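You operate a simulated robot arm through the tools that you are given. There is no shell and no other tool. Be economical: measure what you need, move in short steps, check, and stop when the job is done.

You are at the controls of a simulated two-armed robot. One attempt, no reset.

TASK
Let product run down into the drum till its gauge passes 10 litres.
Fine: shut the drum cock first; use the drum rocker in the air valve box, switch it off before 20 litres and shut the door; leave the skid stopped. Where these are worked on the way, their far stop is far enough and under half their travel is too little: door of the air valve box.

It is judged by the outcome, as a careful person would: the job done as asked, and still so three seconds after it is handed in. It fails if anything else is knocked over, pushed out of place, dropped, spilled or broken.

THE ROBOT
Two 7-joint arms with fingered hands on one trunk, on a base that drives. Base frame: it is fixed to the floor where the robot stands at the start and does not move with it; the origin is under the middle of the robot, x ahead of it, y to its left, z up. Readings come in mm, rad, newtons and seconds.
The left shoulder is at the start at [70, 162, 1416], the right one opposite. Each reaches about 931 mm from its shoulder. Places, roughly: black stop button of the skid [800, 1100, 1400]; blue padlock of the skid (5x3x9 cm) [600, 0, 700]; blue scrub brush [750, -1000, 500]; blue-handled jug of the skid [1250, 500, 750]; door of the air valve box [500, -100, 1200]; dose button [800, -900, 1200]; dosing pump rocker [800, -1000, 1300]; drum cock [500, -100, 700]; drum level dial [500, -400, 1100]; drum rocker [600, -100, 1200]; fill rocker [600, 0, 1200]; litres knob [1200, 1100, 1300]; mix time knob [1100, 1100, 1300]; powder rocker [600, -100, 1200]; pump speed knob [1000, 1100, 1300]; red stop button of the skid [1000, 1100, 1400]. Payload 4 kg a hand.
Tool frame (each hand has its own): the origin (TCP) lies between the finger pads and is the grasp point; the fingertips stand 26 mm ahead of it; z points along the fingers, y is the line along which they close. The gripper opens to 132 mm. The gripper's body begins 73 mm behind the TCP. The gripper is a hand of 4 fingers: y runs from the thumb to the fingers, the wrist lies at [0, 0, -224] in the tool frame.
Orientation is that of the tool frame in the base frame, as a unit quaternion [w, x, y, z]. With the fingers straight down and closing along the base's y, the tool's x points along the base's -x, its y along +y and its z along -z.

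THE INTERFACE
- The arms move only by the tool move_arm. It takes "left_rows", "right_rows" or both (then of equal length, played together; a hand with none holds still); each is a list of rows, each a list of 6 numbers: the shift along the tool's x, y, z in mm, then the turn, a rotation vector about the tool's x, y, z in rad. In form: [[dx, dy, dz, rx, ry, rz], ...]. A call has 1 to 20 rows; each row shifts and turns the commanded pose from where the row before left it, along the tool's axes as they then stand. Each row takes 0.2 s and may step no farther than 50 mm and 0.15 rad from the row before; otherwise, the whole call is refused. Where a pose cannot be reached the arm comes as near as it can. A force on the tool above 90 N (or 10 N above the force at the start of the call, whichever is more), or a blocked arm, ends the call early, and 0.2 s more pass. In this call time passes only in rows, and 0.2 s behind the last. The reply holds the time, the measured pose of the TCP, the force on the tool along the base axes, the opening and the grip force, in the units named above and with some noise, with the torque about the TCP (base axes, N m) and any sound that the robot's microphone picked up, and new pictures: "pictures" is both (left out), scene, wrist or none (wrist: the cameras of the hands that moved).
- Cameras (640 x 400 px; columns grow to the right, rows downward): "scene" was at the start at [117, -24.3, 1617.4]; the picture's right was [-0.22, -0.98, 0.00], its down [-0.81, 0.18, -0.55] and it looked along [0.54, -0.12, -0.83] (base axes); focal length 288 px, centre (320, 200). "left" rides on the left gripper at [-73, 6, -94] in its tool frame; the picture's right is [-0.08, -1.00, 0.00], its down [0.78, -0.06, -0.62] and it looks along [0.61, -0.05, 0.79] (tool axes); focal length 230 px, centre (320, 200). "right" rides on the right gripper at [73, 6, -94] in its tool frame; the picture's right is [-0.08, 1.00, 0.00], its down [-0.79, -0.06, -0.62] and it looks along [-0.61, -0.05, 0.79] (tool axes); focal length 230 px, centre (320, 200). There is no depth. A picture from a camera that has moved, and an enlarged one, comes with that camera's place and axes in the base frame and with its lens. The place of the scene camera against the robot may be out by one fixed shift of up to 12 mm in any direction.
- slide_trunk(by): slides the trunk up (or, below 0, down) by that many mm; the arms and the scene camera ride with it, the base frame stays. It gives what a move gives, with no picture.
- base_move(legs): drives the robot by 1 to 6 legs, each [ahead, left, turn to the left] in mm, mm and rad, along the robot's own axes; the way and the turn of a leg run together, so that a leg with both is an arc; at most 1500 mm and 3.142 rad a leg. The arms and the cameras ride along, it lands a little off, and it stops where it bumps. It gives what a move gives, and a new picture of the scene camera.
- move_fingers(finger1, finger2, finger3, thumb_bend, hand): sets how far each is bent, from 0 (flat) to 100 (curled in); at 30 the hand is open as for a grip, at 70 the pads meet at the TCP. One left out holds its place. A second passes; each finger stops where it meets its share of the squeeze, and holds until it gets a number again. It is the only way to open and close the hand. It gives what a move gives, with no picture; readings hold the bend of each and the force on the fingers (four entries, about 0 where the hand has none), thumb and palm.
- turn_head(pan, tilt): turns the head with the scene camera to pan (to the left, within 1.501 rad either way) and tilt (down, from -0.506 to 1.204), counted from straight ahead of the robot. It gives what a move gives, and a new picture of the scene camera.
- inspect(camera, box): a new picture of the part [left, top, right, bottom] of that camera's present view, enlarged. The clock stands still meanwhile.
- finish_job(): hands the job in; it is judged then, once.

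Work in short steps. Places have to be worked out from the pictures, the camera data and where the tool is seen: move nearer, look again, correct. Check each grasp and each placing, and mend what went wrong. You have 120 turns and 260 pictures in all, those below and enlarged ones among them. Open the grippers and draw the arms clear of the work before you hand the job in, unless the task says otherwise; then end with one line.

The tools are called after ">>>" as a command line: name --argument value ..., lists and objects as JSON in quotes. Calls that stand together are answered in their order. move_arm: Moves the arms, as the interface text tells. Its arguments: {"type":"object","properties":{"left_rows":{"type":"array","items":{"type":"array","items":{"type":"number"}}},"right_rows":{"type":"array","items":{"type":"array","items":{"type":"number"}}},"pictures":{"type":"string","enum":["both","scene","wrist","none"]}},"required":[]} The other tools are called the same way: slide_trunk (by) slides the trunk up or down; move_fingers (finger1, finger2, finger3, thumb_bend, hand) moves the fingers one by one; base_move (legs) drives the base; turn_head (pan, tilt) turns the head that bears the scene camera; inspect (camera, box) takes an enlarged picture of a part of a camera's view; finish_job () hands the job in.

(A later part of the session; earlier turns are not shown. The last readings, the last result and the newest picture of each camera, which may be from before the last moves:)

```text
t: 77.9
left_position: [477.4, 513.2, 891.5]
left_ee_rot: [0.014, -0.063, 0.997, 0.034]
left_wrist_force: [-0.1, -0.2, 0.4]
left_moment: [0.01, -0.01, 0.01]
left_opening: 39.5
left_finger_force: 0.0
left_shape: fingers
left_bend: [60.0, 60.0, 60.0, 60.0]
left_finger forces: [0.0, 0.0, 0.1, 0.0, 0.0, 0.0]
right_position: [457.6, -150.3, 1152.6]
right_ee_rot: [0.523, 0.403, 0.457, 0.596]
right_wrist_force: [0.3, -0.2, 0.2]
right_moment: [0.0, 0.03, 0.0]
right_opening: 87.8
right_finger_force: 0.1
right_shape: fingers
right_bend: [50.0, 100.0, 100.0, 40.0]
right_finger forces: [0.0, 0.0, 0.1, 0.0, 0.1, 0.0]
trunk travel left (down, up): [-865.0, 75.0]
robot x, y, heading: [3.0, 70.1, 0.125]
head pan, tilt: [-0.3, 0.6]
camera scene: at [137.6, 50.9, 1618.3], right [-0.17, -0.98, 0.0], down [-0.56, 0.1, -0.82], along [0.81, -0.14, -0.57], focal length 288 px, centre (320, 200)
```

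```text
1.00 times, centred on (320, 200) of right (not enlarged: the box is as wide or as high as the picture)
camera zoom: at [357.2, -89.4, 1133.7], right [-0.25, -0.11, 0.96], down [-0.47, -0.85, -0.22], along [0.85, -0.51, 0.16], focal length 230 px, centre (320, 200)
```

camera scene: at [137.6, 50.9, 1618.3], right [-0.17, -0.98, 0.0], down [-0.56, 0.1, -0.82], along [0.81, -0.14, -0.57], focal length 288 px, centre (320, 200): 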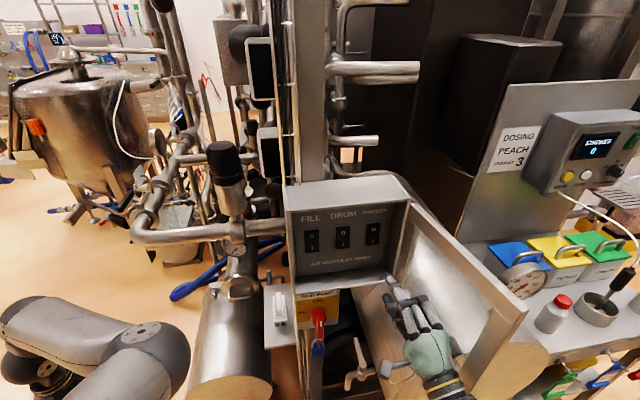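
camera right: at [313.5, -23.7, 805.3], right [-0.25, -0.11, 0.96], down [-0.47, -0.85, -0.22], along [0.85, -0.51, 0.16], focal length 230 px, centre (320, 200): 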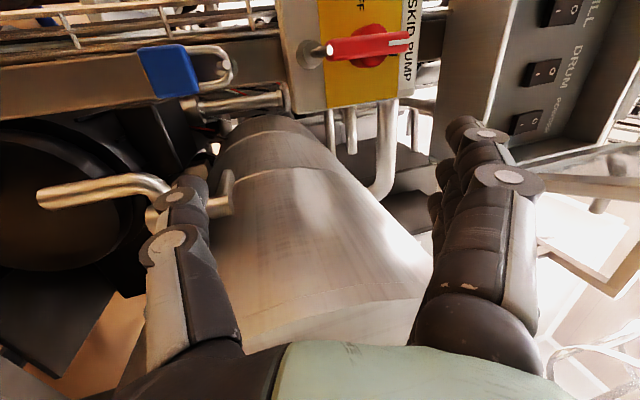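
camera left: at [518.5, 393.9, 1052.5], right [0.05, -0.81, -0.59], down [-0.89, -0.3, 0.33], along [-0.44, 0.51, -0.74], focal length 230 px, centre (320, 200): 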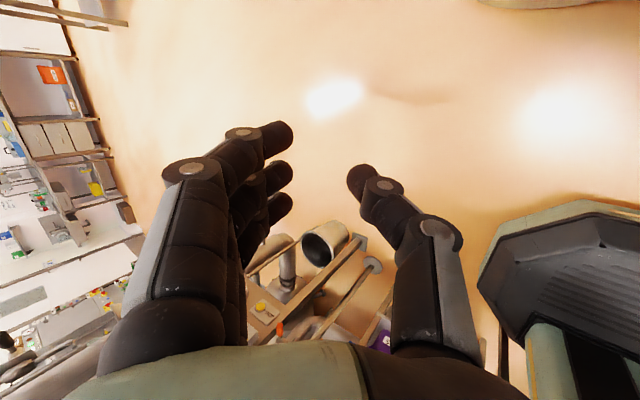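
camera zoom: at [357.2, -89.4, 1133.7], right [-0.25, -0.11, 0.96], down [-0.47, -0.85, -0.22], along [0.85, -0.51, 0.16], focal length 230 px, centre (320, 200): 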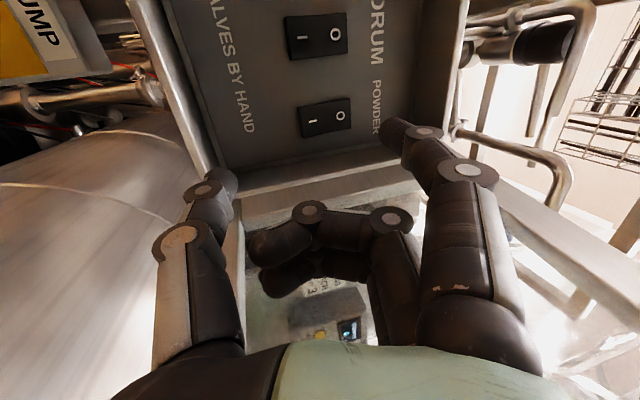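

The needle angle can still be read against the upper part of the dial. I tuck the thumb and bring finger1's tip in front of the lower half ("I") of DRUM, about 30 mm short.

>>> move_fingers --hand "right" --thumb_bend 60

>>> move_arm --right_rows '[[18, -10, 10, 0, 0, 0], [18, -15, 30, 0, 0, 0], [0, -20, 36, 0, 0, 0]]' --pictures "both"

>>> inspect --camera "scene" --box '[280, 180, 440, 300]'

```text
t: 78.9
left_position: [479.4, 513.4, 891.1]
left_ee_rot: [0.015, -0.064, 0.997, 0.035]
left_wrist_force: [-0.3, 0.0, -0.9]
left_moment: [-0.01, 0.01, 0.05]
left_opening: 39.0
left_finger_force: 0.0
left_shape: fingers
left_bend: [60.0, 60.0, 60.0, 60.0]
left_finger forces: [0.0, 0.1, 0.0, 0.1, 0.1, 0.0]
right_position: [457.2, -148.7, 1153.0]
right_ee_rot: [0.523, 0.402, 0.457, 0.596]
right_wrist_force: [-1.3, -0.8, -0.6]
right_moment: [0.0, -0.03, -0.01]
right_opening: 55.6
right_finger_force: 0.0
right_shape: fingers
right_bend: [50.0, 100.0, 100.0, 60.0]
right_finger forces: [0.0, 0.0, 0.2, 0.0, 0.1, 0.0]
trunk travel left (down, up): [-865.0, 75.0]
robot x, y, heading: [5.4, 71.8, 0.128]
head pan, tilt: [-0.3, 0.6]
```

```text
t: 79.7
left_position: [478.5, 513.7, 891.3]
left_ee_rot: [0.015, -0.064, 0.997, 0.034]
left_wrist_force: [-0.1, -0.7, -0.6]
left_moment: [0.04, 0.02, -0.02]
left_opening: 39.4
left_finger_force: 0.0
left_shape: fingers
left_bend: [60.0, 60.0, 60.0, 60.0]
left_finger forces: [0.0, 0.0, 0.0, 0.0, 0.1, 0.0]
right_position: [540.0, -102.1, 1127.2]
right_ee_rot: [0.523, 0.402, 0.459, 0.596]
right_wrist_force: [-0.2, 0.8, -0.6]
right_moment: [0.02, 0.02, -0.01]
right_opening: 55.6
right_finger_force: 0.1
right_shape: fingers
right_bend: [50.0, 100.0, 100.0, 60.0]
right_finger forces: [0.0, 0.1, 0.0, 0.0, 0.0, 0.1]
trunk travel left (down, up): [-865.0, 75.0]
robot x, y, heading: [4.3, 67.9, 0.128]
head pan, tilt: [-0.3, 0.6]
camera scene: at [139.7, 51.7, 1618.2], right [-0.17, -0.98, 0.0], down [-0.56, 0.1, -0.82], along [0.81, -0.14, -0.57], focal length 288 px, centre (320, 200)
camera right: at [438.3, -41.6, 1109.3], right [-0.24, -0.11, 0.96], down [-0.47, -0.85, -0.22], along [0.85, -0.51, 0.15], focal length 230 px, centre (320, 200)
```

scene: 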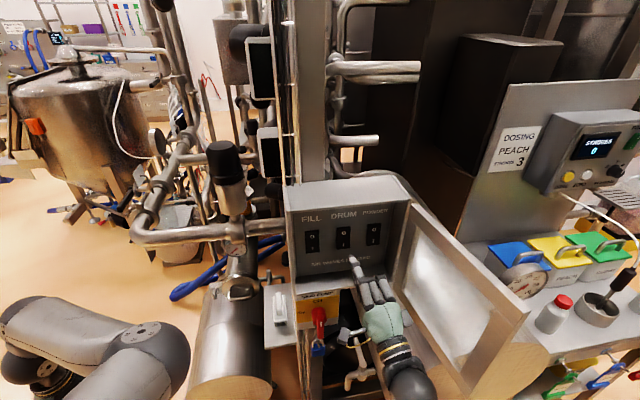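
right: 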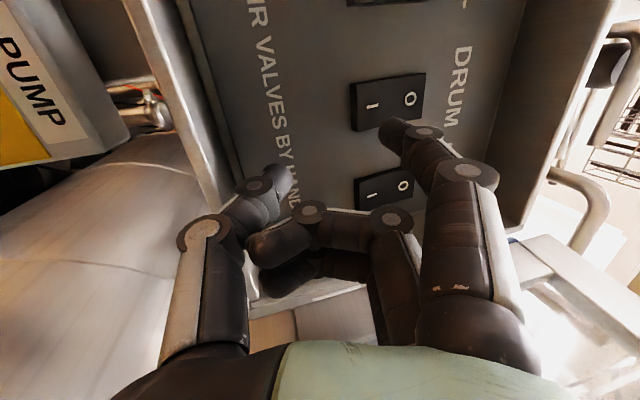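

```text
3.33 times, centred on (360, 240) of scene
camera zoom: at [139.7, 51.7, 1618.2], right [-0.17, -0.98, 0.0], down [-0.56, 0.1, -0.82], along [0.81, -0.14, -0.57], focal length 959 px, centre (187, 67)
```

zoom: 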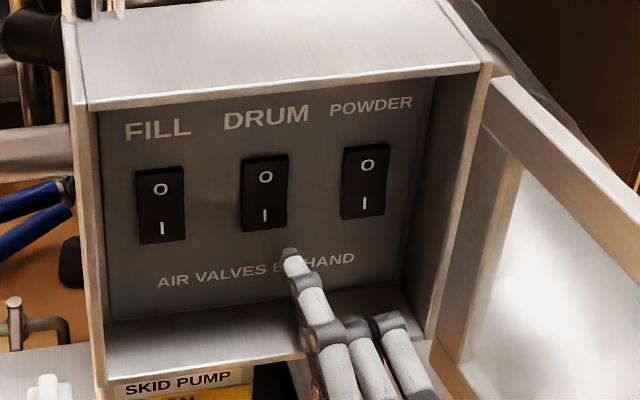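

Fingertip is at about (556,-80,1177), in line with the "I" half. I press forward in small steps.

>>> move_arm --right_rows '[[1, -3, 11.5, 0, 0, 0], [-1, -2.5, 9.6, 0, 0, 0]]' --pictures "scene"

>>> inspect --camera "scene" --box '[280, 180, 440, 300]'

```text
t: 80.3
left_position: [476.5, 513.4, 891.5]
left_ee_rot: [0.016, -0.063, 0.997, 0.033]
left_wrist_force: [-0.3, 0.3, 0.3]
left_moment: [0.03, 0.01, 0.03]
left_opening: 39.4
left_finger_force: 0.0
left_shape: fingers
left_bend: [60.0, 60.0, 60.0, 60.0]
left_finger forces: [0.0, 0.0, 0.1, 0.1, 0.0, 0.0]
right_position: [557.5, -99.3, 1131.4]
right_ee_rot: [0.524, 0.401, 0.457, 0.597]
right_wrist_force: [-0.9, -0.4, 3.2]
right_moment: [0.0, 0.1, 0.01]
right_opening: 52.6
right_finger_force: 1.2
right_shape: fingers
right_bend: [50.0, 100.0, 100.0, 60.0]
right_finger forces: [0.0, 0.1, 0.0, 0.0, 3.3, 0.0]
trunk travel left (down, up): [-865.0, 75.0]
robot x, y, heading: [-0.6, 67.1, 0.131]
head pan, tilt: [-0.3, 0.6]
camera scene: at [135.2, 52.5, 1618.7], right [-0.17, -0.98, 0.0], down [-0.56, 0.1, -0.83], along [0.81, -0.14, -0.56], focal length 288 px, centre (320, 200)
```

scene: 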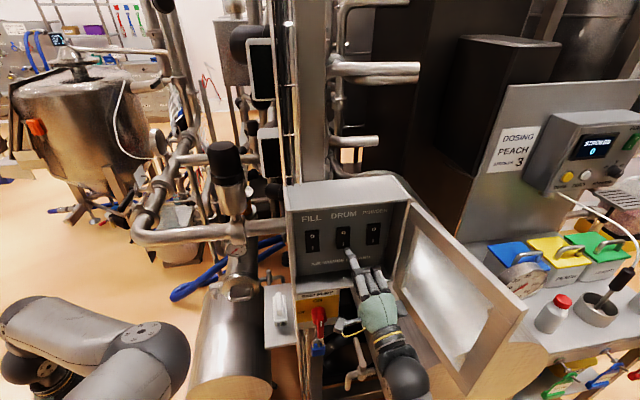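

```text
3.33 times, centred on (360, 240) of scene
camera zoom: at [135.2, 52.5, 1618.7], right [-0.17, -0.98, 0.0], down [-0.56, 0.1, -0.83], along [0.81, -0.14, -0.56], focal length 959 px, centre (187, 67)
```

zoom: 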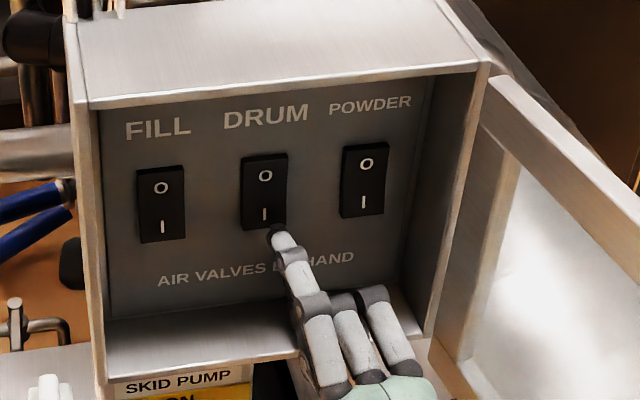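

The thumb brushes the box's bottom lip (3 N). I tuck it further and raise 8 mm before pressing.

>>> move_arm --right_rows '[[0, 8, -4, 0, 0, 0]]' --pictures "none"

>>> move_fingers --hand "right" --thumb_bend 85

>>> inspect --camera "right" --box '[0, 0, 640, 400]'

```text
t: 80.7
left_position: [478.1, 514.8, 892.0]
left_ee_rot: [0.015, -0.063, 0.997, 0.035]
left_wrist_force: [0.7, -0.3, 0.0]
left_moment: [-0.07, -0.03, -0.01]
left_opening: 39.1
left_finger_force: 0.1
left_shape: fingers
left_bend: [60.0, 60.0, 60.0, 60.0]
left_finger forces: [0.1, 0.0, 0.0, 0.0, 0.0, 0.0]
right_position: [553.1, -100.3, 1136.5]
right_ee_rot: [0.523, 0.402, 0.458, 0.596]
right_wrist_force: [0.2, 0.4, 0.1]
right_moment: [0.02, 0.02, -0.03]
right_opening: 54.6
right_finger_force: 0.1
right_shape: fingers
right_bend: [50.0, 100.0, 100.0, 60.0]
right_finger forces: [0.0, 0.0, 0.0, 0.0, 0.0, 0.1]
trunk travel left (down, up): [-865.0, 75.0]
robot x, y, heading: [4.2, 69.8, 0.13]
head pan, tilt: [-0.3, 0.6]
```

```text
t: 81.7
left_position: [478.1, 513.2, 891.9]
left_ee_rot: [0.016, -0.063, 0.997, 0.035]
left_wrist_force: [0.1, 0.3, 0.3]
left_moment: [0.0, 0.0, 0.01]
left_opening: 39.3
left_finger_force: 0.0
left_shape: fingers
left_bend: [60.0, 60.0, 60.0, 60.0]
left_finger forces: [0.0, 0.1, 0.0, 0.0, 0.1, 0.0]
right_position: [553.7, -100.2, 1135.1]
right_ee_rot: [0.522, 0.402, 0.459, 0.596]
right_wrist_force: [0.3, 0.2, -0.8]
right_moment: [0.02, 0.02, 0.02]
right_opening: 31.6
right_finger_force: 0.1
right_shape: fingers
right_bend: [50.0, 100.0, 100.0, 81.0]
right_finger forces: [0.0, 0.0, 0.0, 0.0, 0.0, 0.1]
trunk travel left (down, up): [-865.0, 75.0]
robot x, y, heading: [4.2, 67.0, 0.131]
head pan, tilt: [-0.3, 0.6]
```

```text
1.00 times, centred on (320, 200) of right (not enlarged: the box is as wide or as high as the picture)
camera zoom: at [452.3, -39.6, 1117.0], right [-0.24, -0.11, 0.96], down [-0.47, -0.85, -0.22], along [0.85, -0.51, 0.16], focal length 230 px, centre (320, 200)
```

zoom: 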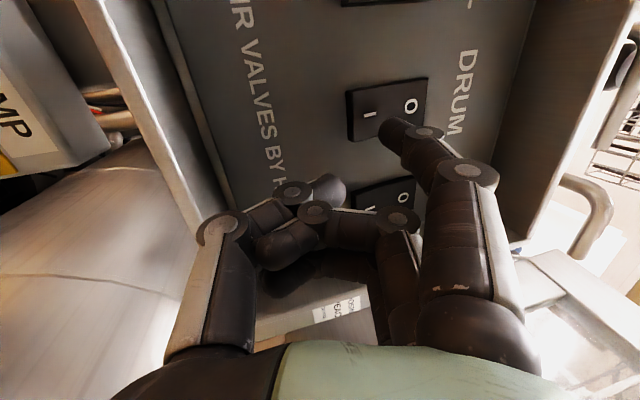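

I and O sit at z≈1179 and 1206, y≈-70. I press the I half now.

>>> move_arm --right_rows '[[0.5, -6.5, 8.8, 0, 0, 0], [0.5, -6, 8.8, 0, 0, 0], [0, -1.3, 5, 0, 0, 0]]' --pictures "none"

>>> inspect --camera "scene" --box '[280, 180, 440, 300]'

>>> inspect --camera "scene" --box '[480, 230, 580, 310]'

```text
t: 82.5
left_position: [473.7, 513.2, 893.3]
left_ee_rot: [0.018, -0.064, 0.997, 0.034]
left_wrist_force: [0.1, -0.8, -0.5]
left_moment: [0.03, -0.07, 0.01]
left_opening: 39.4
left_finger_force: 0.1
left_shape: fingers
left_bend: [60.0, 60.0, 60.0, 60.0]
left_finger forces: [0.0, 0.0, 0.0, 0.1, 0.0, 0.0]
right_position: [572.4, -95.8, 1132.6]
right_ee_rot: [0.524, 0.399, 0.456, 0.599]
right_wrist_force: [-16.8, -2.2, 13.4]
right_moment: [-0.06, 0.22, 0.15]
right_opening: 30.7
right_finger_force: 15.9
right_shape: fingers
right_bend: [51.0, 100.0, 100.0, 80.0]
right_finger forces: [9.7, 0.1, 0.0, 0.0, 22.6, 0.0]
trunk travel left (down, up): [-865.0, 75.0]
robot x, y, heading: [2.7, 70.5, 0.129]
head pan, tilt: [-0.3, 0.6]
```

```text
3.33 times, centred on (360, 240) of scene
camera zoom: at [131.2, 51.9, 1619.1], right [-0.17, -0.98, 0.0], down [-0.55, 0.1, -0.83], along [0.81, -0.14, -0.56], focal length 959 px, centre (187, 67)
```

zoom: 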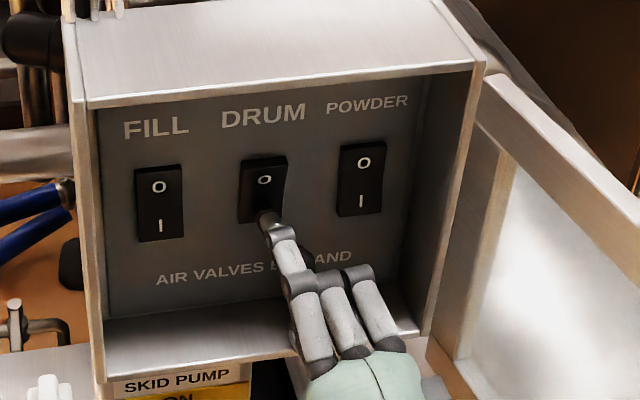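

```text
5.00 times, centred on (530, 270) of scene
camera zoom: at [131.2, 51.9, 1619.1], right [-0.17, -0.98, 0.0], down [-0.55, 0.1, -0.83], along [0.81, -0.14, -0.56], focal length 1439 px, centre (-730, -150)
```

zoom: 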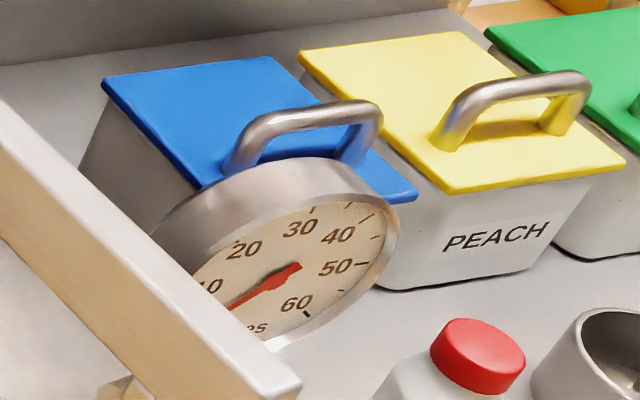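

The DRUM rocker has tipped and the needle starts to move. I back off slightly and line up with the O half, ready to switch off.

>>> move_arm --right_rows '[[2, 5, -18, 0, 0, 0], [0.5, 27, 8, 0, 0, 0]]' --pictures "none"

>>> inspect --camera "scene" --box '[480, 230, 580, 310]'

>>> inspect --camera "scene" --box '[280, 180, 440, 300]'

```text
t: 83.1
left_position: [477.3, 514.9, 892.1]
left_ee_rot: [0.015, -0.063, 0.997, 0.035]
left_wrist_force: [-0.6, 0.5, -0.4]
left_moment: [0.03, -0.01, -0.02]
left_opening: 39.3
left_finger_force: 0.1
left_shape: fingers
left_bend: [60.0, 60.0, 60.0, 60.0]
left_finger forces: [0.0, 0.2, 0.0, 0.1, 0.1, 0.0]
right_position: [558.6, -96.6, 1155.2]
right_ee_rot: [0.522, 0.403, 0.459, 0.596]
right_wrist_force: [0.8, 0.2, -1.0]
right_moment: [0.02, 0.0, 0.03]
right_opening: 30.6
right_finger_force: 0.0
right_shape: fingers
right_bend: [50.0, 100.0, 100.0, 80.0]
right_finger forces: [0.0, 0.0, 0.0, 0.0, 0.1, 0.0]
trunk travel left (down, up): [-865.0, 75.0]
robot x, y, heading: [1.8, 67.5, 0.125]
head pan, tilt: [-0.3, 0.6]
```

```text
5.00 times, centred on (530, 270) of scene
camera zoom: at [136.7, 52.0, 1618.2], right [-0.17, -0.99, 0.0], down [-0.56, 0.1, -0.83], along [0.81, -0.14, -0.56], focal length 1439 px, centre (-730, -150)
```

zoom: 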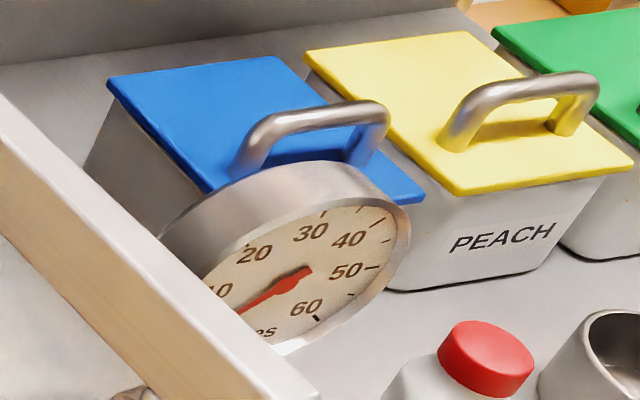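

```text
3.33 times, centred on (360, 240) of scene
camera zoom: at [136.7, 52.0, 1618.2], right [-0.17, -0.99, 0.0], down [-0.56, 0.1, -0.83], along [0.81, -0.14, -0.56], focal length 959 px, centre (187, 67)
```

zoom: 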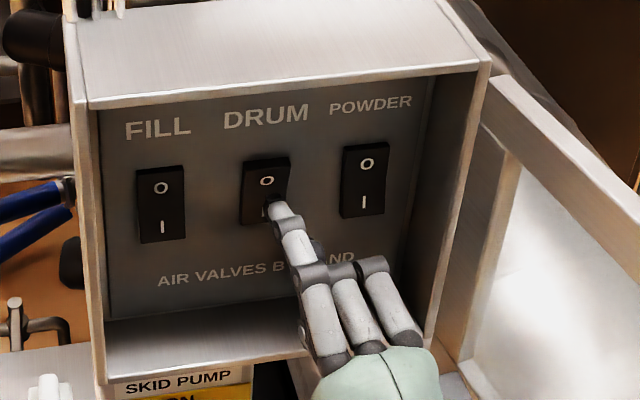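

The DRUM rocker stays tipped to I. I raise the tip a bit to face the O and wait about a second, watching the gauge.

>>> move_arm --right_rows '[[1, 7, 0, 0, 0, 0], [0, 0, 0, 0, 0, 0], [0, 0, 0, 0, 0, 0], [0, 0, 0, 0, 0, 0]]' --pictures "none"

>>> inspect --camera "scene" --box '[500, 250, 570, 306]'

```text
t: 84.1
left_position: [476.7, 513.4, 893.4]
left_ee_rot: [0.015, -0.063, 0.997, 0.035]
left_wrist_force: [0.0, -0.1, 0.4]
left_moment: [0.01, 0.01, -0.01]
left_opening: 39.1
left_finger_force: 0.1
left_shape: fingers
left_bend: [60.0, 60.0, 60.0, 60.0]
left_finger forces: [0.0, 0.0, 0.0, 0.0, 0.0, 0.1]
right_position: [558.1, -94.4, 1162.0]
right_ee_rot: [0.523, 0.401, 0.458, 0.596]
right_wrist_force: [-0.4, 0.5, -0.4]
right_moment: [-0.01, 0.01, -0.01]
right_opening: 30.5
right_finger_force: 0.0
right_shape: fingers
right_bend: [50.0, 100.0, 100.0, 80.0]
right_finger forces: [0.0, 0.1, 0.0, 0.0, 0.0, 0.0]
trunk travel left (down, up): [-865.0, 75.0]
robot x, y, heading: [2.3, 70.1, 0.129]
head pan, tilt: [-0.3, 0.6]
```

```text
7.14 times, centred on (535, 278) of scene
camera zoom: at [137.0, 52.1, 1618.4], right [-0.17, -0.98, 0.0], down [-0.56, 0.1, -0.83], along [0.81, -0.14, -0.56], focal length 2055 px, centre (-1216, -357)
```

zoom: 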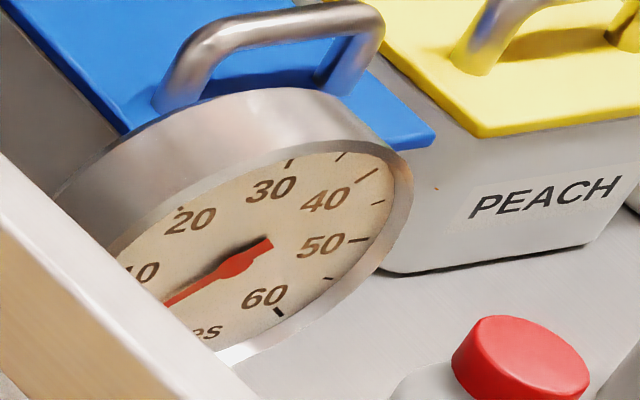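

The needle is creeping up from 0. I wait two more seconds and look again.

>>> move_arm --right_rows '[[0, 0, 0, 0, 0, 0], [0, 0, 0, 0, 0, 0], [0, 0, 0, 0, 0, 0], [0, 0, 0, 0, 0, 0], [0, 0, 0, 0, 0, 0], [0, 0, 0, 0, 0, 0], [0, 0, 0, 0, 0, 0], [0, 0, 0, 0, 0, 0], [0, 0, 0, 0, 0, 0]]' --pictures "none"

>>> inspect --camera "scene" --box '[500, 250, 570, 306]'

```text
t: 86.1
left_position: [477.7, 514.5, 892.6]
left_ee_rot: [0.015, -0.063, 0.997, 0.035]
left_wrist_force: [0.5, 0.1, 0.8]
left_moment: [-0.03, 0.01, 0.03]
left_opening: 39.0
left_finger_force: 0.0
left_shape: fingers
left_bend: [60.0, 60.0, 60.0, 60.0]
left_finger forces: [0.0, 0.0, 0.0, 0.1, 0.0, 0.1]
right_position: [558.2, -94.2, 1164.2]
right_ee_rot: [0.523, 0.402, 0.457, 0.597]
right_wrist_force: [1.6, -0.2, -0.7]
right_moment: [-0.02, -0.01, -0.02]
right_opening: 30.6
right_finger_force: 0.1
right_shape: fingers
right_bend: [50.0, 100.0, 100.0, 80.0]
right_finger forces: [0.0, 0.0, 0.0, 0.1, 0.0, 0.0]
trunk travel left (down, up): [-865.0, 75.0]
robot x, y, heading: [3.9, 72.0, 0.127]
head pan, tilt: [-0.3, 0.6]
```

```text
7.14 times, centred on (535, 278) of scene
camera zoom: at [137.3, 52.2, 1618.4], right [-0.17, -0.98, 0.0], down [-0.56, 0.1, -0.82], along [0.81, -0.14, -0.57], focal length 2055 px, centre (-1216, -357)
```

zoom: 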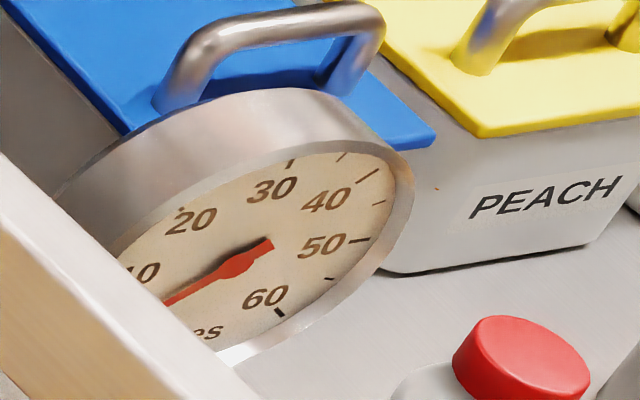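

Little change so far. I check the rocker's state and wait three more seconds to measure the rate.

>>> move_arm --right_rows '[[0, 0, -5, 0, 0, 0], [0, 0, -5, 0, 0, 0], [0, 0, 0, 0, 0, 0], [0, 0, 0, 0, 0, 0], [0, 0, 0, 0, 0, 0], [0, 0, 0, 0, 0, 0], [0, 0, 0, 0, 0, 0], [0, 0, 0, 0, 0, 0], [0, 0, 0, 0, 0, 0], [0, 0, 0, 0, 0, 0], [0, 0, 0, 0, 0, 0], [0, 0, 0, 0, 0, 0], [0, 0, 0, 0, 0, 0], [0, 0, 0, 0, 0, 0]]' --pictures "wrist"

>>> inspect --camera "scene" --box '[500, 250, 570, 306]'

>>> inspect --camera "scene" --box '[290, 200, 400, 280]'

```text
t: 89.1
left_position: [477.1, 513.5, 891.6]
left_ee_rot: [0.015, -0.063, 0.997, 0.035]
left_wrist_force: [-0.2, 0.2, -0.3]
left_moment: [0.01, 0.01, 0.03]
left_opening: 39.0
left_finger_force: 0.1
left_shape: fingers
left_bend: [60.0, 60.0, 60.0, 60.0]
left_finger forces: [0.0, 0.0, 0.1, 0.0, 0.0, 0.0]
right_position: [547.3, -96.0, 1161.6]
right_ee_rot: [0.523, 0.401, 0.457, 0.597]
right_wrist_force: [0.3, -0.1, 0.0]
right_moment: [-0.03, 0.0, 0.02]
right_opening: 30.6
right_finger_force: 0.0
right_shape: fingers
right_bend: [50.0, 100.0, 100.0, 80.0]
right_finger forces: [0.0, 0.0, 0.1, 0.0, 0.0, 0.1]
trunk travel left (down, up): [-865.0, 75.0]
robot x, y, heading: [6.2, 73.0, 0.13]
head pan, tilt: [-0.3, 0.6]
camera right: at [447.2, -35.7, 1142.3], right [-0.24, -0.11, 0.96], down [-0.47, -0.85, -0.22], along [0.85, -0.51, 0.16], focal length 230 px, centre (320, 200)
```

right: 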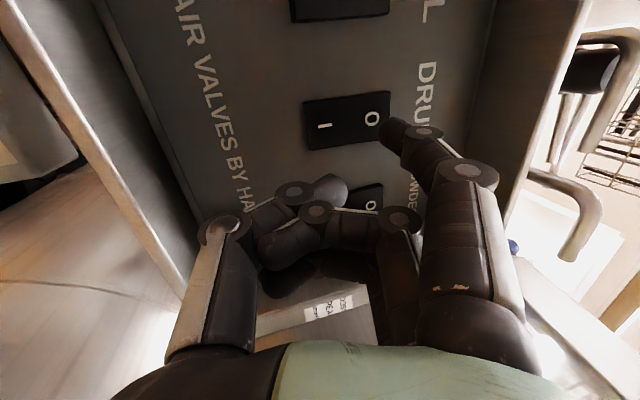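

```text
7.14 times, centred on (535, 278) of scene
camera zoom: at [137.2, 52.2, 1618.4], right [-0.17, -0.98, 0.0], down [-0.56, 0.1, -0.82], along [0.81, -0.14, -0.57], focal length 2055 px, centre (-1216, -357)
```

zoom: 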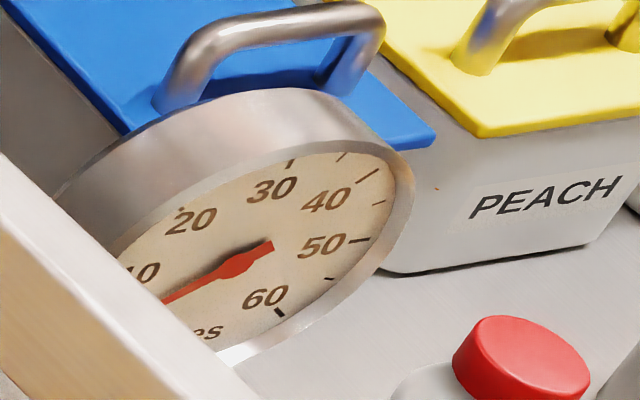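

```text
5.00 times, centred on (345, 240) of scene
camera zoom: at [137.2, 52.2, 1618.4], right [-0.17, -0.98, 0.0], down [-0.56, 0.1, -0.82], along [0.81, -0.14, -0.57], focal length 1439 px, centre (195, 0)
```

zoom: 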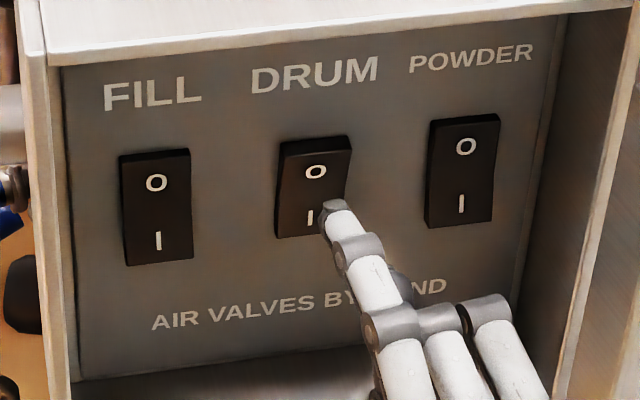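

The needle is at about 2 litres after 6.5 s, so roughly a third of a litre per second. I wait with the finger ready.

>>> move_arm --right_rows '[[0, 0, 0, 0, 0, 0], [0, 0, 0, 0, 0, 0], [0, 0, 0, 0, 0, 0], [0, 0, 0, 0, 0, 0], [0, 0, 0, 0, 0, 0], [0, 0, 0, 0, 0, 0], [0, 0, 0, 0, 0, 0], [0, 0, 0, 0, 0, 0], [0, 0, 0, 0, 0, 0], [0, 0, 0, 0, 0, 0], [0, 0, 0, 0, 0, 0], [0, 0, 0, 0, 0, 0], [0, 0, 0, 0, 0, 0], [0, 0, 0, 0, 0, 0], [0, 0, 0, 0, 0, 0], [0, 0, 0, 0, 0, 0], [0, 0, 0, 0, 0, 0], [0, 0, 0, 0, 0, 0], [0, 0, 0, 0, 0, 0], [0, 0, 0, 0, 0, 0]]' --pictures "none"

>>> move_arm --right_rows '[[0, 0, 0, 0, 0, 0], [0, 0, 0, 0, 0, 0], [0, 0, 0, 0, 0, 0], [0, 0, 0, 0, 0, 0], [0, 0, 0, 0, 0, 0], [0, 0, 0, 0, 0, 0], [0, 0, 0, 0, 0, 0], [0, 0, 0, 0, 0, 0], [0, 0, 0, 0, 0, 0], [0, 0, 0, 0, 0, 0], [0, 0, 0, 0, 0, 0], [0, 0, 0, 0, 0, 0], [0, 0, 0, 0, 0, 0], [0, 0, 0, 0, 0, 0], [0, 0, 0, 0, 0, 0], [0, 0, 0, 0, 0, 0], [0, 0, 0, 0, 0, 0], [0, 0, 0, 0, 0, 0], [0, 0, 0, 0, 0, 0], [0, 0, 0, 0, 0, 0]]' --pictures "none"

>>> inspect --camera "scene" --box '[500, 250, 570, 306]'

```text
t: 93.3
left_position: [479.0, 513.8, 891.8]
left_ee_rot: [0.015, -0.063, 0.997, 0.035]
left_wrist_force: [-0.3, -0.4, 0.5]
left_moment: [0.0, -0.01, -0.02]
left_opening: 39.3
left_finger_force: 0.0
left_shape: fingers
left_bend: [60.0, 60.0, 60.0, 60.0]
left_finger forces: [0.0, 0.1, 0.0, 0.0, 0.1, 0.0]
right_position: [547.7, -94.4, 1160.5]
right_ee_rot: [0.523, 0.401, 0.457, 0.597]
right_wrist_force: [0.6, 0.8, 0.7]
right_moment: [0.01, 0.0, 0.0]
right_opening: 30.9
right_finger_force: 0.1
right_shape: fingers
right_bend: [50.0, 100.0, 100.0, 80.0]
right_finger forces: [0.0, 0.0, 0.1, 0.0, 0.1, 0.0]
trunk travel left (down, up): [-865.0, 75.0]
robot x, y, heading: [7.0, 74.3, 0.124]
head pan, tilt: [-0.3, 0.6]
```

```text
t: 97.5
left_position: [478.1, 514.3, 892.0]
left_ee_rot: [0.015, -0.064, 0.997, 0.036]
left_wrist_force: [0.6, -0.1, 0.2]
left_moment: [0.0, -0.02, 0.0]
left_opening: 39.4
left_finger_force: 0.1
left_shape: fingers
left_bend: [60.0, 60.0, 60.0, 60.0]
left_finger forces: [0.0, 0.0, 0.0, 0.0, 0.1, 0.0]
right_position: [547.4, -95.7, 1159.9]
right_ee_rot: [0.523, 0.401, 0.458, 0.596]
right_wrist_force: [0.2, 0.1, 0.5]
right_moment: [-0.03, 0.0, 0.02]
right_opening: 30.6
right_finger_force: 0.1
right_shape: fingers
right_bend: [50.0, 100.0, 100.0, 80.0]
right_finger forces: [0.1, 0.0, 0.0, 0.0, 0.0, 0.1]
trunk travel left (down, up): [-865.0, 75.0]
robot x, y, heading: [-1.2, 70.5, 0.127]
head pan, tilt: [-0.3, 0.6]
```

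```text
7.14 times, centred on (535, 278) of scene
camera zoom: at [137.2, 52.2, 1618.4], right [-0.17, -0.98, 0.0], down [-0.56, 0.1, -0.82], along [0.81, -0.14, -0.57], focal length 2055 px, centre (-1216, -357)
```

zoom: 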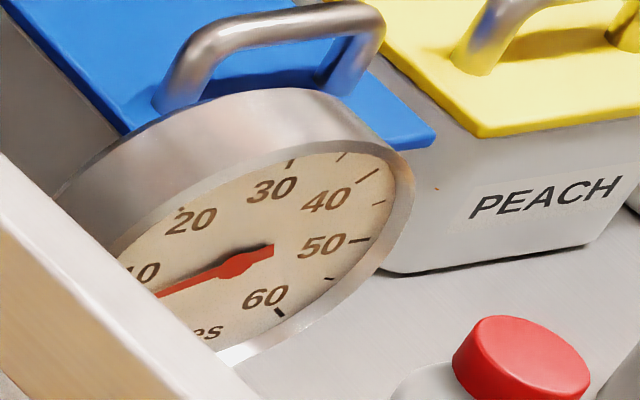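

About 5 litres after 15 s. I wait further.

>>> move_arm --right_rows '[[0, 0, 0, 0, 0, 0], [0, 0, 0, 0, 0, 0], [0, 0, 0, 0, 0, 0], [0, 0, 0, 0, 0, 0], [0, 0, 0, 0, 0, 0], [0, 0, 0, 0, 0, 0], [0, 0, 0, 0, 0, 0], [0, 0, 0, 0, 0, 0], [0, 0, 0, 0, 0, 0], [0, 0, 0, 0, 0, 0], [0, 0, 0, 0, 0, 0], [0, 0, 0, 0, 0, 0], [0, 0, 0, 0, 0, 0], [0, 0, 0, 0, 0, 0], [0, 0, 0, 0, 0, 0], [0, 0, 0, 0, 0, 0], [0, 0, 0, 0, 0, 0], [0, 0, 0, 0, 0, 0], [0, 0, 0, 0, 0, 0], [0, 0, 0, 0, 0, 0]]' --pictures "none"

>>> move_arm --right_rows '[[0, 0, 0, 0, 0, 0], [0, 0, 0, 0, 0, 0], [0, 0, 0, 0, 0, 0], [0, 0, 0, 0, 0, 0], [0, 0, 0, 0, 0, 0], [0, 0, 0, 0, 0, 0], [0, 0, 0, 0, 0, 0], [0, 0, 0, 0, 0, 0], [0, 0, 0, 0, 0, 0], [0, 0, 0, 0, 0, 0], [0, 0, 0, 0, 0, 0], [0, 0, 0, 0, 0, 0], [0, 0, 0, 0, 0, 0], [0, 0, 0, 0, 0, 0], [0, 0, 0, 0, 0, 0], [0, 0, 0, 0, 0, 0], [0, 0, 0, 0, 0, 0], [0, 0, 0, 0, 0, 0], [0, 0, 0, 0, 0, 0], [0, 0, 0, 0, 0, 0]]' --pictures "none"

>>> inspect --camera "scene" --box '[500, 250, 570, 306]'

```text
t: 101.7
left_position: [477.5, 513.4, 891.3]
left_ee_rot: [0.015, -0.063, 0.997, 0.035]
left_wrist_force: [0.0, 0.5, 0.6]
left_moment: [0.01, -0.03, 0.02]
left_opening: 39.3
left_finger_force: 0.1
left_shape: fingers
left_bend: [60.0, 60.0, 60.0, 60.0]
left_finger forces: [0.0, 0.0, 0.1, 0.0, 0.0, 0.2]
right_position: [548.6, -97.0, 1160.4]
right_ee_rot: [0.523, 0.401, 0.457, 0.597]
right_wrist_force: [-0.9, -0.1, 0.5]
right_moment: [0.02, 0.0, -0.02]
right_opening: 30.7
right_finger_force: 0.1
right_shape: fingers
right_bend: [50.0, 100.0, 100.0, 80.0]
right_finger forces: [0.1, 0.0, 0.0, 0.0, 0.0, 0.0]
trunk travel left (down, up): [-865.0, 75.0]
robot x, y, heading: [1.3, 70.9, 0.13]
head pan, tilt: [-0.3, 0.6]
```

```text
t: 105.9
left_position: [477.8, 513.6, 892.0]
left_ee_rot: [0.015, -0.063, 0.997, 0.035]
left_wrist_force: [1.1, 0.0, 0.1]
left_moment: [0.0, 0.02, -0.03]
left_opening: 39.2
left_finger_force: 0.0
left_shape: fingers
left_bend: [60.0, 60.0, 60.0, 60.0]
left_finger forces: [0.1, 0.1, 0.0, 0.0, 0.0, 0.0]
right_position: [548.7, -96.2, 1161.4]
right_ee_rot: [0.523, 0.401, 0.458, 0.596]
right_wrist_force: [-0.5, -0.4, -0.9]
right_moment: [0.01, 0.0, -0.03]
right_opening: 30.6
right_finger_force: 0.1
right_shape: fingers
right_bend: [50.0, 100.0, 100.0, 80.0]
right_finger forces: [0.0, 0.0, 0.0, 0.1, 0.0, 0.1]
trunk travel left (down, up): [-865.0, 75.0]
robot x, y, heading: [4.0, 69.2, 0.127]
head pan, tilt: [-0.3, 0.6]
```

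```text
7.14 times, centred on (535, 278) of scene
camera zoom: at [137.2, 52.2, 1618.4], right [-0.17, -0.98, 0.0], down [-0.56, 0.1, -0.82], along [0.81, -0.14, -0.57], focal length 2055 px, centre (-1216, -357)
```

zoom: 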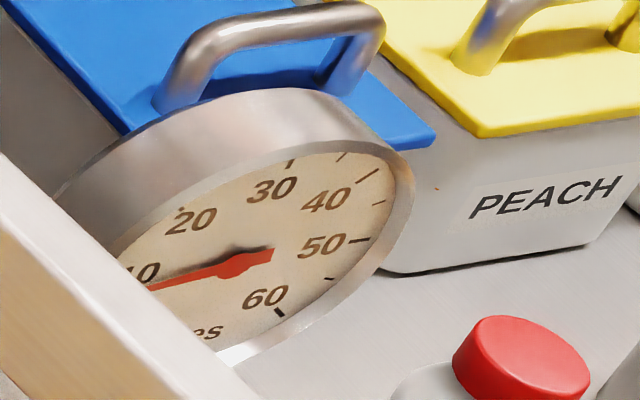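

About 7 litres at 24 s. I keep waiting in slices.

>>> move_arm --right_rows '[[0, 0, 0, 0, 0, 0], [0, 0, 0, 0, 0, 0], [0, 0, 0, 0, 0, 0], [0, 0, 0, 0, 0, 0], [0, 0, 0, 0, 0, 0], [0, 0, 0, 0, 0, 0], [0, 0, 0, 0, 0, 0], [0, 0, 0, 0, 0, 0], [0, 0, 0, 0, 0, 0], [0, 0, 0, 0, 0, 0], [0, 0, 0, 0, 0, 0], [0, 0, 0, 0, 0, 0], [0, 0, 0, 0, 0, 0], [0, 0, 0, 0, 0, 0], [0, 0, 0, 0, 0, 0], [0, 0, 0, 0, 0, 0], [0, 0, 0, 0, 0, 0], [0, 0, 0, 0, 0, 0], [0, 0, 0, 0, 0, 0], [0, 0, 0, 0, 0, 0]]' --pictures "none"

>>> move_arm --right_rows '[[0, 0, 0, 0, 0, 0], [0, 0, 0, 0, 0, 0], [0, 0, 0, 0, 0, 0], [0, 0, 0, 0, 0, 0], [0, 0, 0, 0, 0, 0], [0, 0, 0, 0, 0, 0], [0, 0, 0, 0, 0, 0], [0, 0, 0, 0, 0, 0], [0, 0, 0, 0, 0, 0], [0, 0, 0, 0, 0, 0], [0, 0, 0, 0, 0, 0], [0, 0, 0, 0, 0, 0], [0, 0, 0, 0, 0, 0], [0, 0, 0, 0, 0, 0], [0, 0, 0, 0, 0, 0], [0, 0, 0, 0, 0, 0], [0, 0, 0, 0, 0, 0], [0, 0, 0, 0, 0, 0], [0, 0, 0, 0, 0, 0], [0, 0, 0, 0, 0, 0]]' --pictures "none"

>>> move_arm --right_rows '[[0, 0, 0, 0, 0, 0], [0, 0, 0, 0, 0, 0], [0, 0, 0, 0, 0, 0], [0, 0, 0, 0, 0, 0], [0, 0, 0, 0, 0, 0], [0, 0, 0, 0, 0, 0], [0, 0, 0, 0, 0, 0], [0, 0, 0, 0, 0, 0], [0, 0, 0, 0, 0, 0], [0, 0, 0, 0, 0, 0], [0, 0, 0, 0, 0, 0], [0, 0, 0, 0, 0, 0], [0, 0, 0, 0, 0, 0], [0, 0, 0, 0, 0, 0], [0, 0, 0, 0, 0, 0], [0, 0, 0, 0, 0, 0], [0, 0, 0, 0, 0, 0], [0, 0, 0, 0, 0, 0], [0, 0, 0, 0, 0, 0], [0, 0, 0, 0, 0, 0]]' --pictures "none"

>>> inspect --camera "scene" --box '[500, 250, 570, 306]'

```text
t: 110.1
left_position: [477.6, 513.6, 891.7]
left_ee_rot: [0.015, -0.063, 0.997, 0.036]
left_wrist_force: [-0.6, 0.9, 0.5]
left_moment: [0.02, -0.02, 0.01]
left_opening: 39.3
left_finger_force: 0.0
left_shape: fingers
left_bend: [60.0, 60.0, 60.0, 60.0]
left_finger forces: [0.0, 0.1, 0.0, 0.1, 0.0, 0.0]
right_position: [548.0, -95.9, 1161.3]
right_ee_rot: [0.523, 0.401, 0.458, 0.597]
right_wrist_force: [0.6, 0.8, -0.8]
right_moment: [-0.01, 0.02, -0.02]
right_opening: 30.7
right_finger_force: 0.0
right_shape: fingers
right_bend: [50.0, 100.0, 100.0, 80.0]
right_finger forces: [0.0, 0.0, 0.0, 0.0, 0.0, 0.0]
trunk travel left (down, up): [-865.0, 75.0]
robot x, y, heading: [2.1, 71.6, 0.121]
head pan, tilt: [-0.3, 0.6]
```

```text
t: 114.3
left_position: [477.8, 514.0, 891.9]
left_ee_rot: [0.015, -0.063, 0.997, 0.034]
left_wrist_force: [-1.0, 0.6, 0.2]
left_moment: [0.01, -0.02, -0.02]
left_opening: 39.3
left_finger_force: 0.0
left_shape: fingers
left_bend: [60.0, 60.0, 60.0, 60.0]
left_finger forces: [0.1, 0.0, 0.0, 0.0, 0.0, 0.0]
right_position: [548.0, -95.5, 1160.3]
right_ee_rot: [0.523, 0.402, 0.457, 0.597]
right_wrist_force: [0.5, -0.3, 0.0]
right_moment: [-0.02, -0.01, 0.0]
right_opening: 30.6
right_finger_force: 0.0
right_shape: fingers
right_bend: [50.0, 100.0, 100.0, 80.0]
right_finger forces: [0.0, 0.0, 0.0, 0.0, 0.0, 0.1]
trunk travel left (down, up): [-865.0, 75.0]
robot x, y, heading: [1.1, 71.7, 0.128]
head pan, tilt: [-0.3, 0.6]
```

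```text
t: 118.5
left_position: [477.9, 514.4, 890.6]
left_ee_rot: [0.015, -0.063, 0.997, 0.035]
left_wrist_force: [0.3, -0.3, 0.0]
left_moment: [0.0, -0.01, -0.02]
left_opening: 39.1
left_finger_force: 0.1
left_shape: fingers
left_bend: [60.0, 60.0, 60.0, 60.0]
left_finger forces: [0.0, 0.0, 0.0, 0.1, 0.0, 0.0]
right_position: [547.7, -96.1, 1160.9]
right_ee_rot: [0.523, 0.402, 0.458, 0.596]
right_wrist_force: [0.3, 0.1, 0.4]
right_moment: [-0.02, -0.01, 0.01]
right_opening: 30.5
right_finger_force: 0.1
right_shape: fingers
right_bend: [50.0, 100.0, 100.0, 80.0]
right_finger forces: [0.0, 0.1, 0.0, 0.0, 0.0, 0.0]
trunk travel left (down, up): [-865.0, 75.0]
robot x, y, heading: [1.0, 67.2, 0.127]
head pan, tilt: [-0.3, 0.6]
```

```text
7.14 times, centred on (535, 278) of scene
camera zoom: at [137.2, 52.2, 1618.4], right [-0.17, -0.98, 0.0], down [-0.56, 0.1, -0.82], along [0.81, -0.14, -0.57], focal length 2055 px, centre (-1216, -357)
```

zoom: 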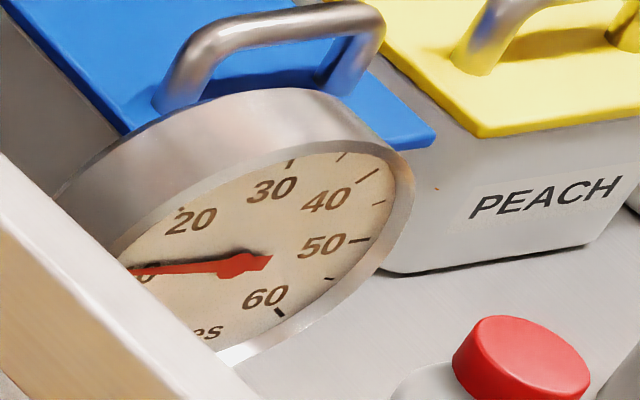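

The needle is right at the 10 mark. I wait about 8 s more to be clearly past it (≈12–13 L).

>>> move_arm --right_rows '[[0, 0, 0, 0, 0, 0], [0, 0, 0, 0, 0, 0], [0, 0, 0, 0, 0, 0], [0, 0, 0, 0, 0, 0], [0, 0, 0, 0, 0, 0], [0, 0, 0, 0, 0, 0], [0, 0, 0, 0, 0, 0], [0, 0, 0, 0, 0, 0], [0, 0, 0, 0, 0, 0], [0, 0, 0, 0, 0, 0], [0, 0, 0, 0, 0, 0], [0, 0, 0, 0, 0, 0], [0, 0, 0, 0, 0, 0], [0, 0, 0, 0, 0, 0], [0, 0, 0, 0, 0, 0], [0, 0, 0, 0, 0, 0], [0, 0, 0, 0, 0, 0], [0, 0, 0, 0, 0, 0], [0, 0, 0, 0, 0, 0], [0, 0, 0, 0, 0, 0]]' --pictures "none"

>>> move_arm --right_rows '[[0, 0, 0, 0, 0, 0], [0, 0, 0, 0, 0, 0], [0, 0, 0, 0, 0, 0], [0, 0, 0, 0, 0, 0], [0, 0, 0, 0, 0, 0], [0, 0, 0, 0, 0, 0], [0, 0, 0, 0, 0, 0], [0, 0, 0, 0, 0, 0], [0, 0, 0, 0, 0, 0], [0, 0, 0, 0, 0, 0], [0, 0, 0, 0, 0, 0], [0, 0, 0, 0, 0, 0], [0, 0, 0, 0, 0, 0], [0, 0, 0, 0, 0, 0], [0, 0, 0, 0, 0, 0]]' --pictures "none"

>>> inspect --camera "scene" --box '[500, 250, 570, 306]'

>>> inspect --camera "scene" --box '[290, 200, 400, 280]'

```text
t: 122.7
left_position: [478.9, 513.7, 891.5]
left_ee_rot: [0.016, -0.064, 0.997, 0.035]
left_wrist_force: [0.2, -0.2, -0.2]
left_moment: [0.02, 0.02, 0.03]
left_opening: 39.4
left_finger_force: 0.1
left_shape: fingers
left_bend: [60.0, 60.0, 60.0, 60.0]
left_finger forces: [0.0, 0.1, 0.0, 0.0, 0.0, 0.0]
right_position: [548.1, -94.7, 1161.1]
right_ee_rot: [0.523, 0.402, 0.458, 0.596]
right_wrist_force: [0.7, 0.3, 0.4]
right_moment: [0.0, -0.02, 0.0]
right_opening: 30.5
right_finger_force: 0.0
right_shape: fingers
right_bend: [50.0, 100.0, 100.0, 80.0]
right_finger forces: [0.0, 0.0, 0.0, 0.0, 0.0, 0.1]
trunk travel left (down, up): [-865.0, 75.0]
robot x, y, heading: [-0.3, 66.5, 0.127]
head pan, tilt: [-0.3, 0.6]
```

```text
t: 125.9
left_position: [478.1, 514.4, 892.2]
left_ee_rot: [0.015, -0.064, 0.997, 0.035]
left_wrist_force: [0.4, 0.3, -0.6]
left_moment: [-0.04, 0.0, 0.03]
left_opening: 39.2
left_finger_force: 0.0
left_shape: fingers
left_bend: [60.0, 60.0, 60.0, 60.0]
left_finger forces: [0.0, 0.0, 0.1, 0.1, 0.1, 0.1]
right_position: [547.5, -96.5, 1160.1]
right_ee_rot: [0.523, 0.402, 0.457, 0.596]
right_wrist_force: [-0.1, 0.0, 0.2]
right_moment: [0.0, 0.0, 0.02]
right_opening: 30.4
right_finger_force: 0.0
right_shape: fingers
right_bend: [50.0, 100.0, 100.0, 80.0]
right_finger forces: [0.0, 0.0, 0.0, 0.1, 0.0, 0.0]
trunk travel left (down, up): [-865.0, 75.0]
robot x, y, heading: [3.9, 67.3, 0.122]
head pan, tilt: [-0.3, 0.6]
```

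```text
7.14 times, centred on (535, 278) of scene
camera zoom: at [137.2, 52.2, 1618.4], right [-0.17, -0.98, 0.0], down [-0.56, 0.1, -0.82], along [0.81, -0.14, -0.57], focal length 2055 px, centre (-1216, -357)
```

zoom: 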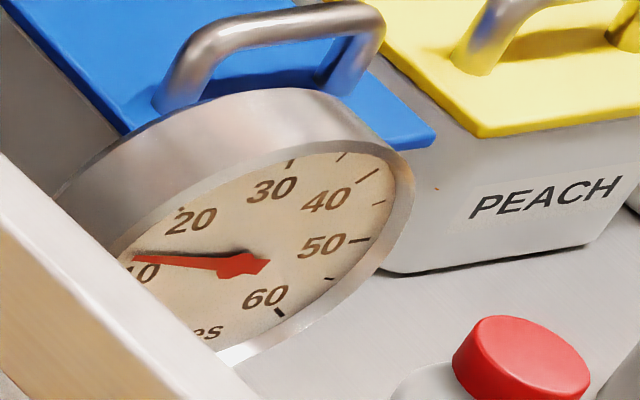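

```text
5.00 times, centred on (345, 240) of scene
camera zoom: at [137.2, 52.2, 1618.4], right [-0.17, -0.98, 0.0], down [-0.56, 0.1, -0.82], along [0.81, -0.14, -0.57], focal length 1439 px, centre (195, 0)
```

zoom: 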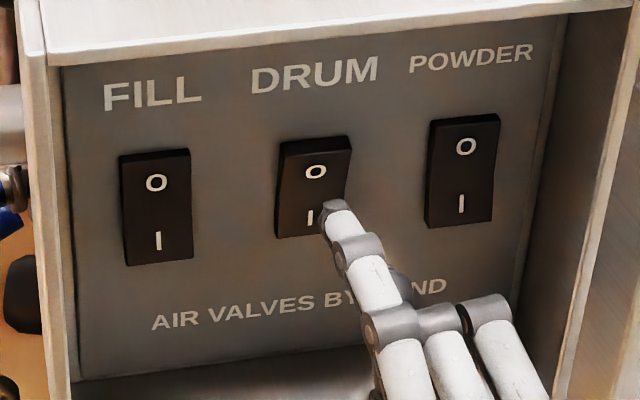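

The needle is clearly past 10 (about 12). I press the O half to switch off.

>>> move_arm --right_rows '[[-0.5, -2.5, 9.6, 0, 0, 0], [-0.5, -2.5, 9.6, 0, 0, 0], [-0.5, -1.5, 5.8, 0, 0, 0]]' --pictures "none"

>>> inspect --camera "scene" --box '[290, 200, 400, 280]'

```text
t: 126.7
left_position: [477.1, 513.0, 891.8]
left_ee_rot: [0.016, -0.063, 0.997, 0.035]
left_wrist_force: [0.0, -0.7, 0.8]
left_moment: [-0.02, 0.01, 0.02]
left_opening: 39.3
left_finger_force: 0.1
left_shape: fingers
left_bend: [60.0, 60.0, 60.0, 60.0]
left_finger forces: [0.0, 0.0, 0.0, 0.0, 0.1, 0.0]
right_position: [572.2, -95.4, 1161.0]
right_ee_rot: [0.522, 0.402, 0.458, 0.597]
right_wrist_force: [-0.3, 0.7, 0.0]
right_moment: [-0.01, -0.05, 0.01]
right_opening: 31.1
right_finger_force: 0.2
right_shape: fingers
right_bend: [50.0, 100.0, 100.0, 80.0]
right_finger forces: [1.1, 0.0, 0.1, 0.0, 0.0, 0.1]
trunk travel left (down, up): [-865.0, 75.0]
robot x, y, heading: [5.7, 68.5, 0.127]
head pan, tilt: [-0.3, 0.6]
```

```text
5.00 times, centred on (345, 240) of scene
camera zoom: at [136.7, 52.2, 1618.4], right [-0.17, -0.98, 0.0], down [-0.56, 0.1, -0.83], along [0.81, -0.14, -0.56], focal length 1439 px, centre (195, 0)
```

zoom: 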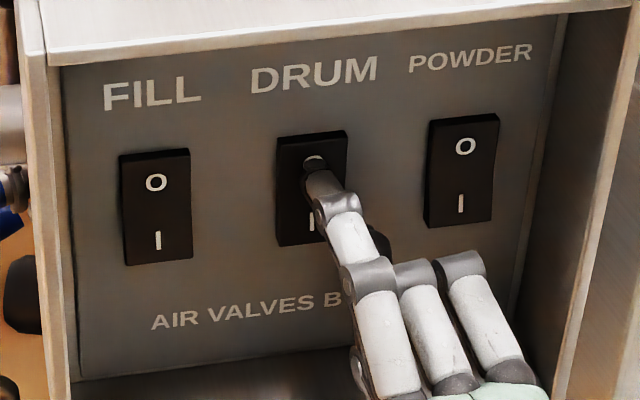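

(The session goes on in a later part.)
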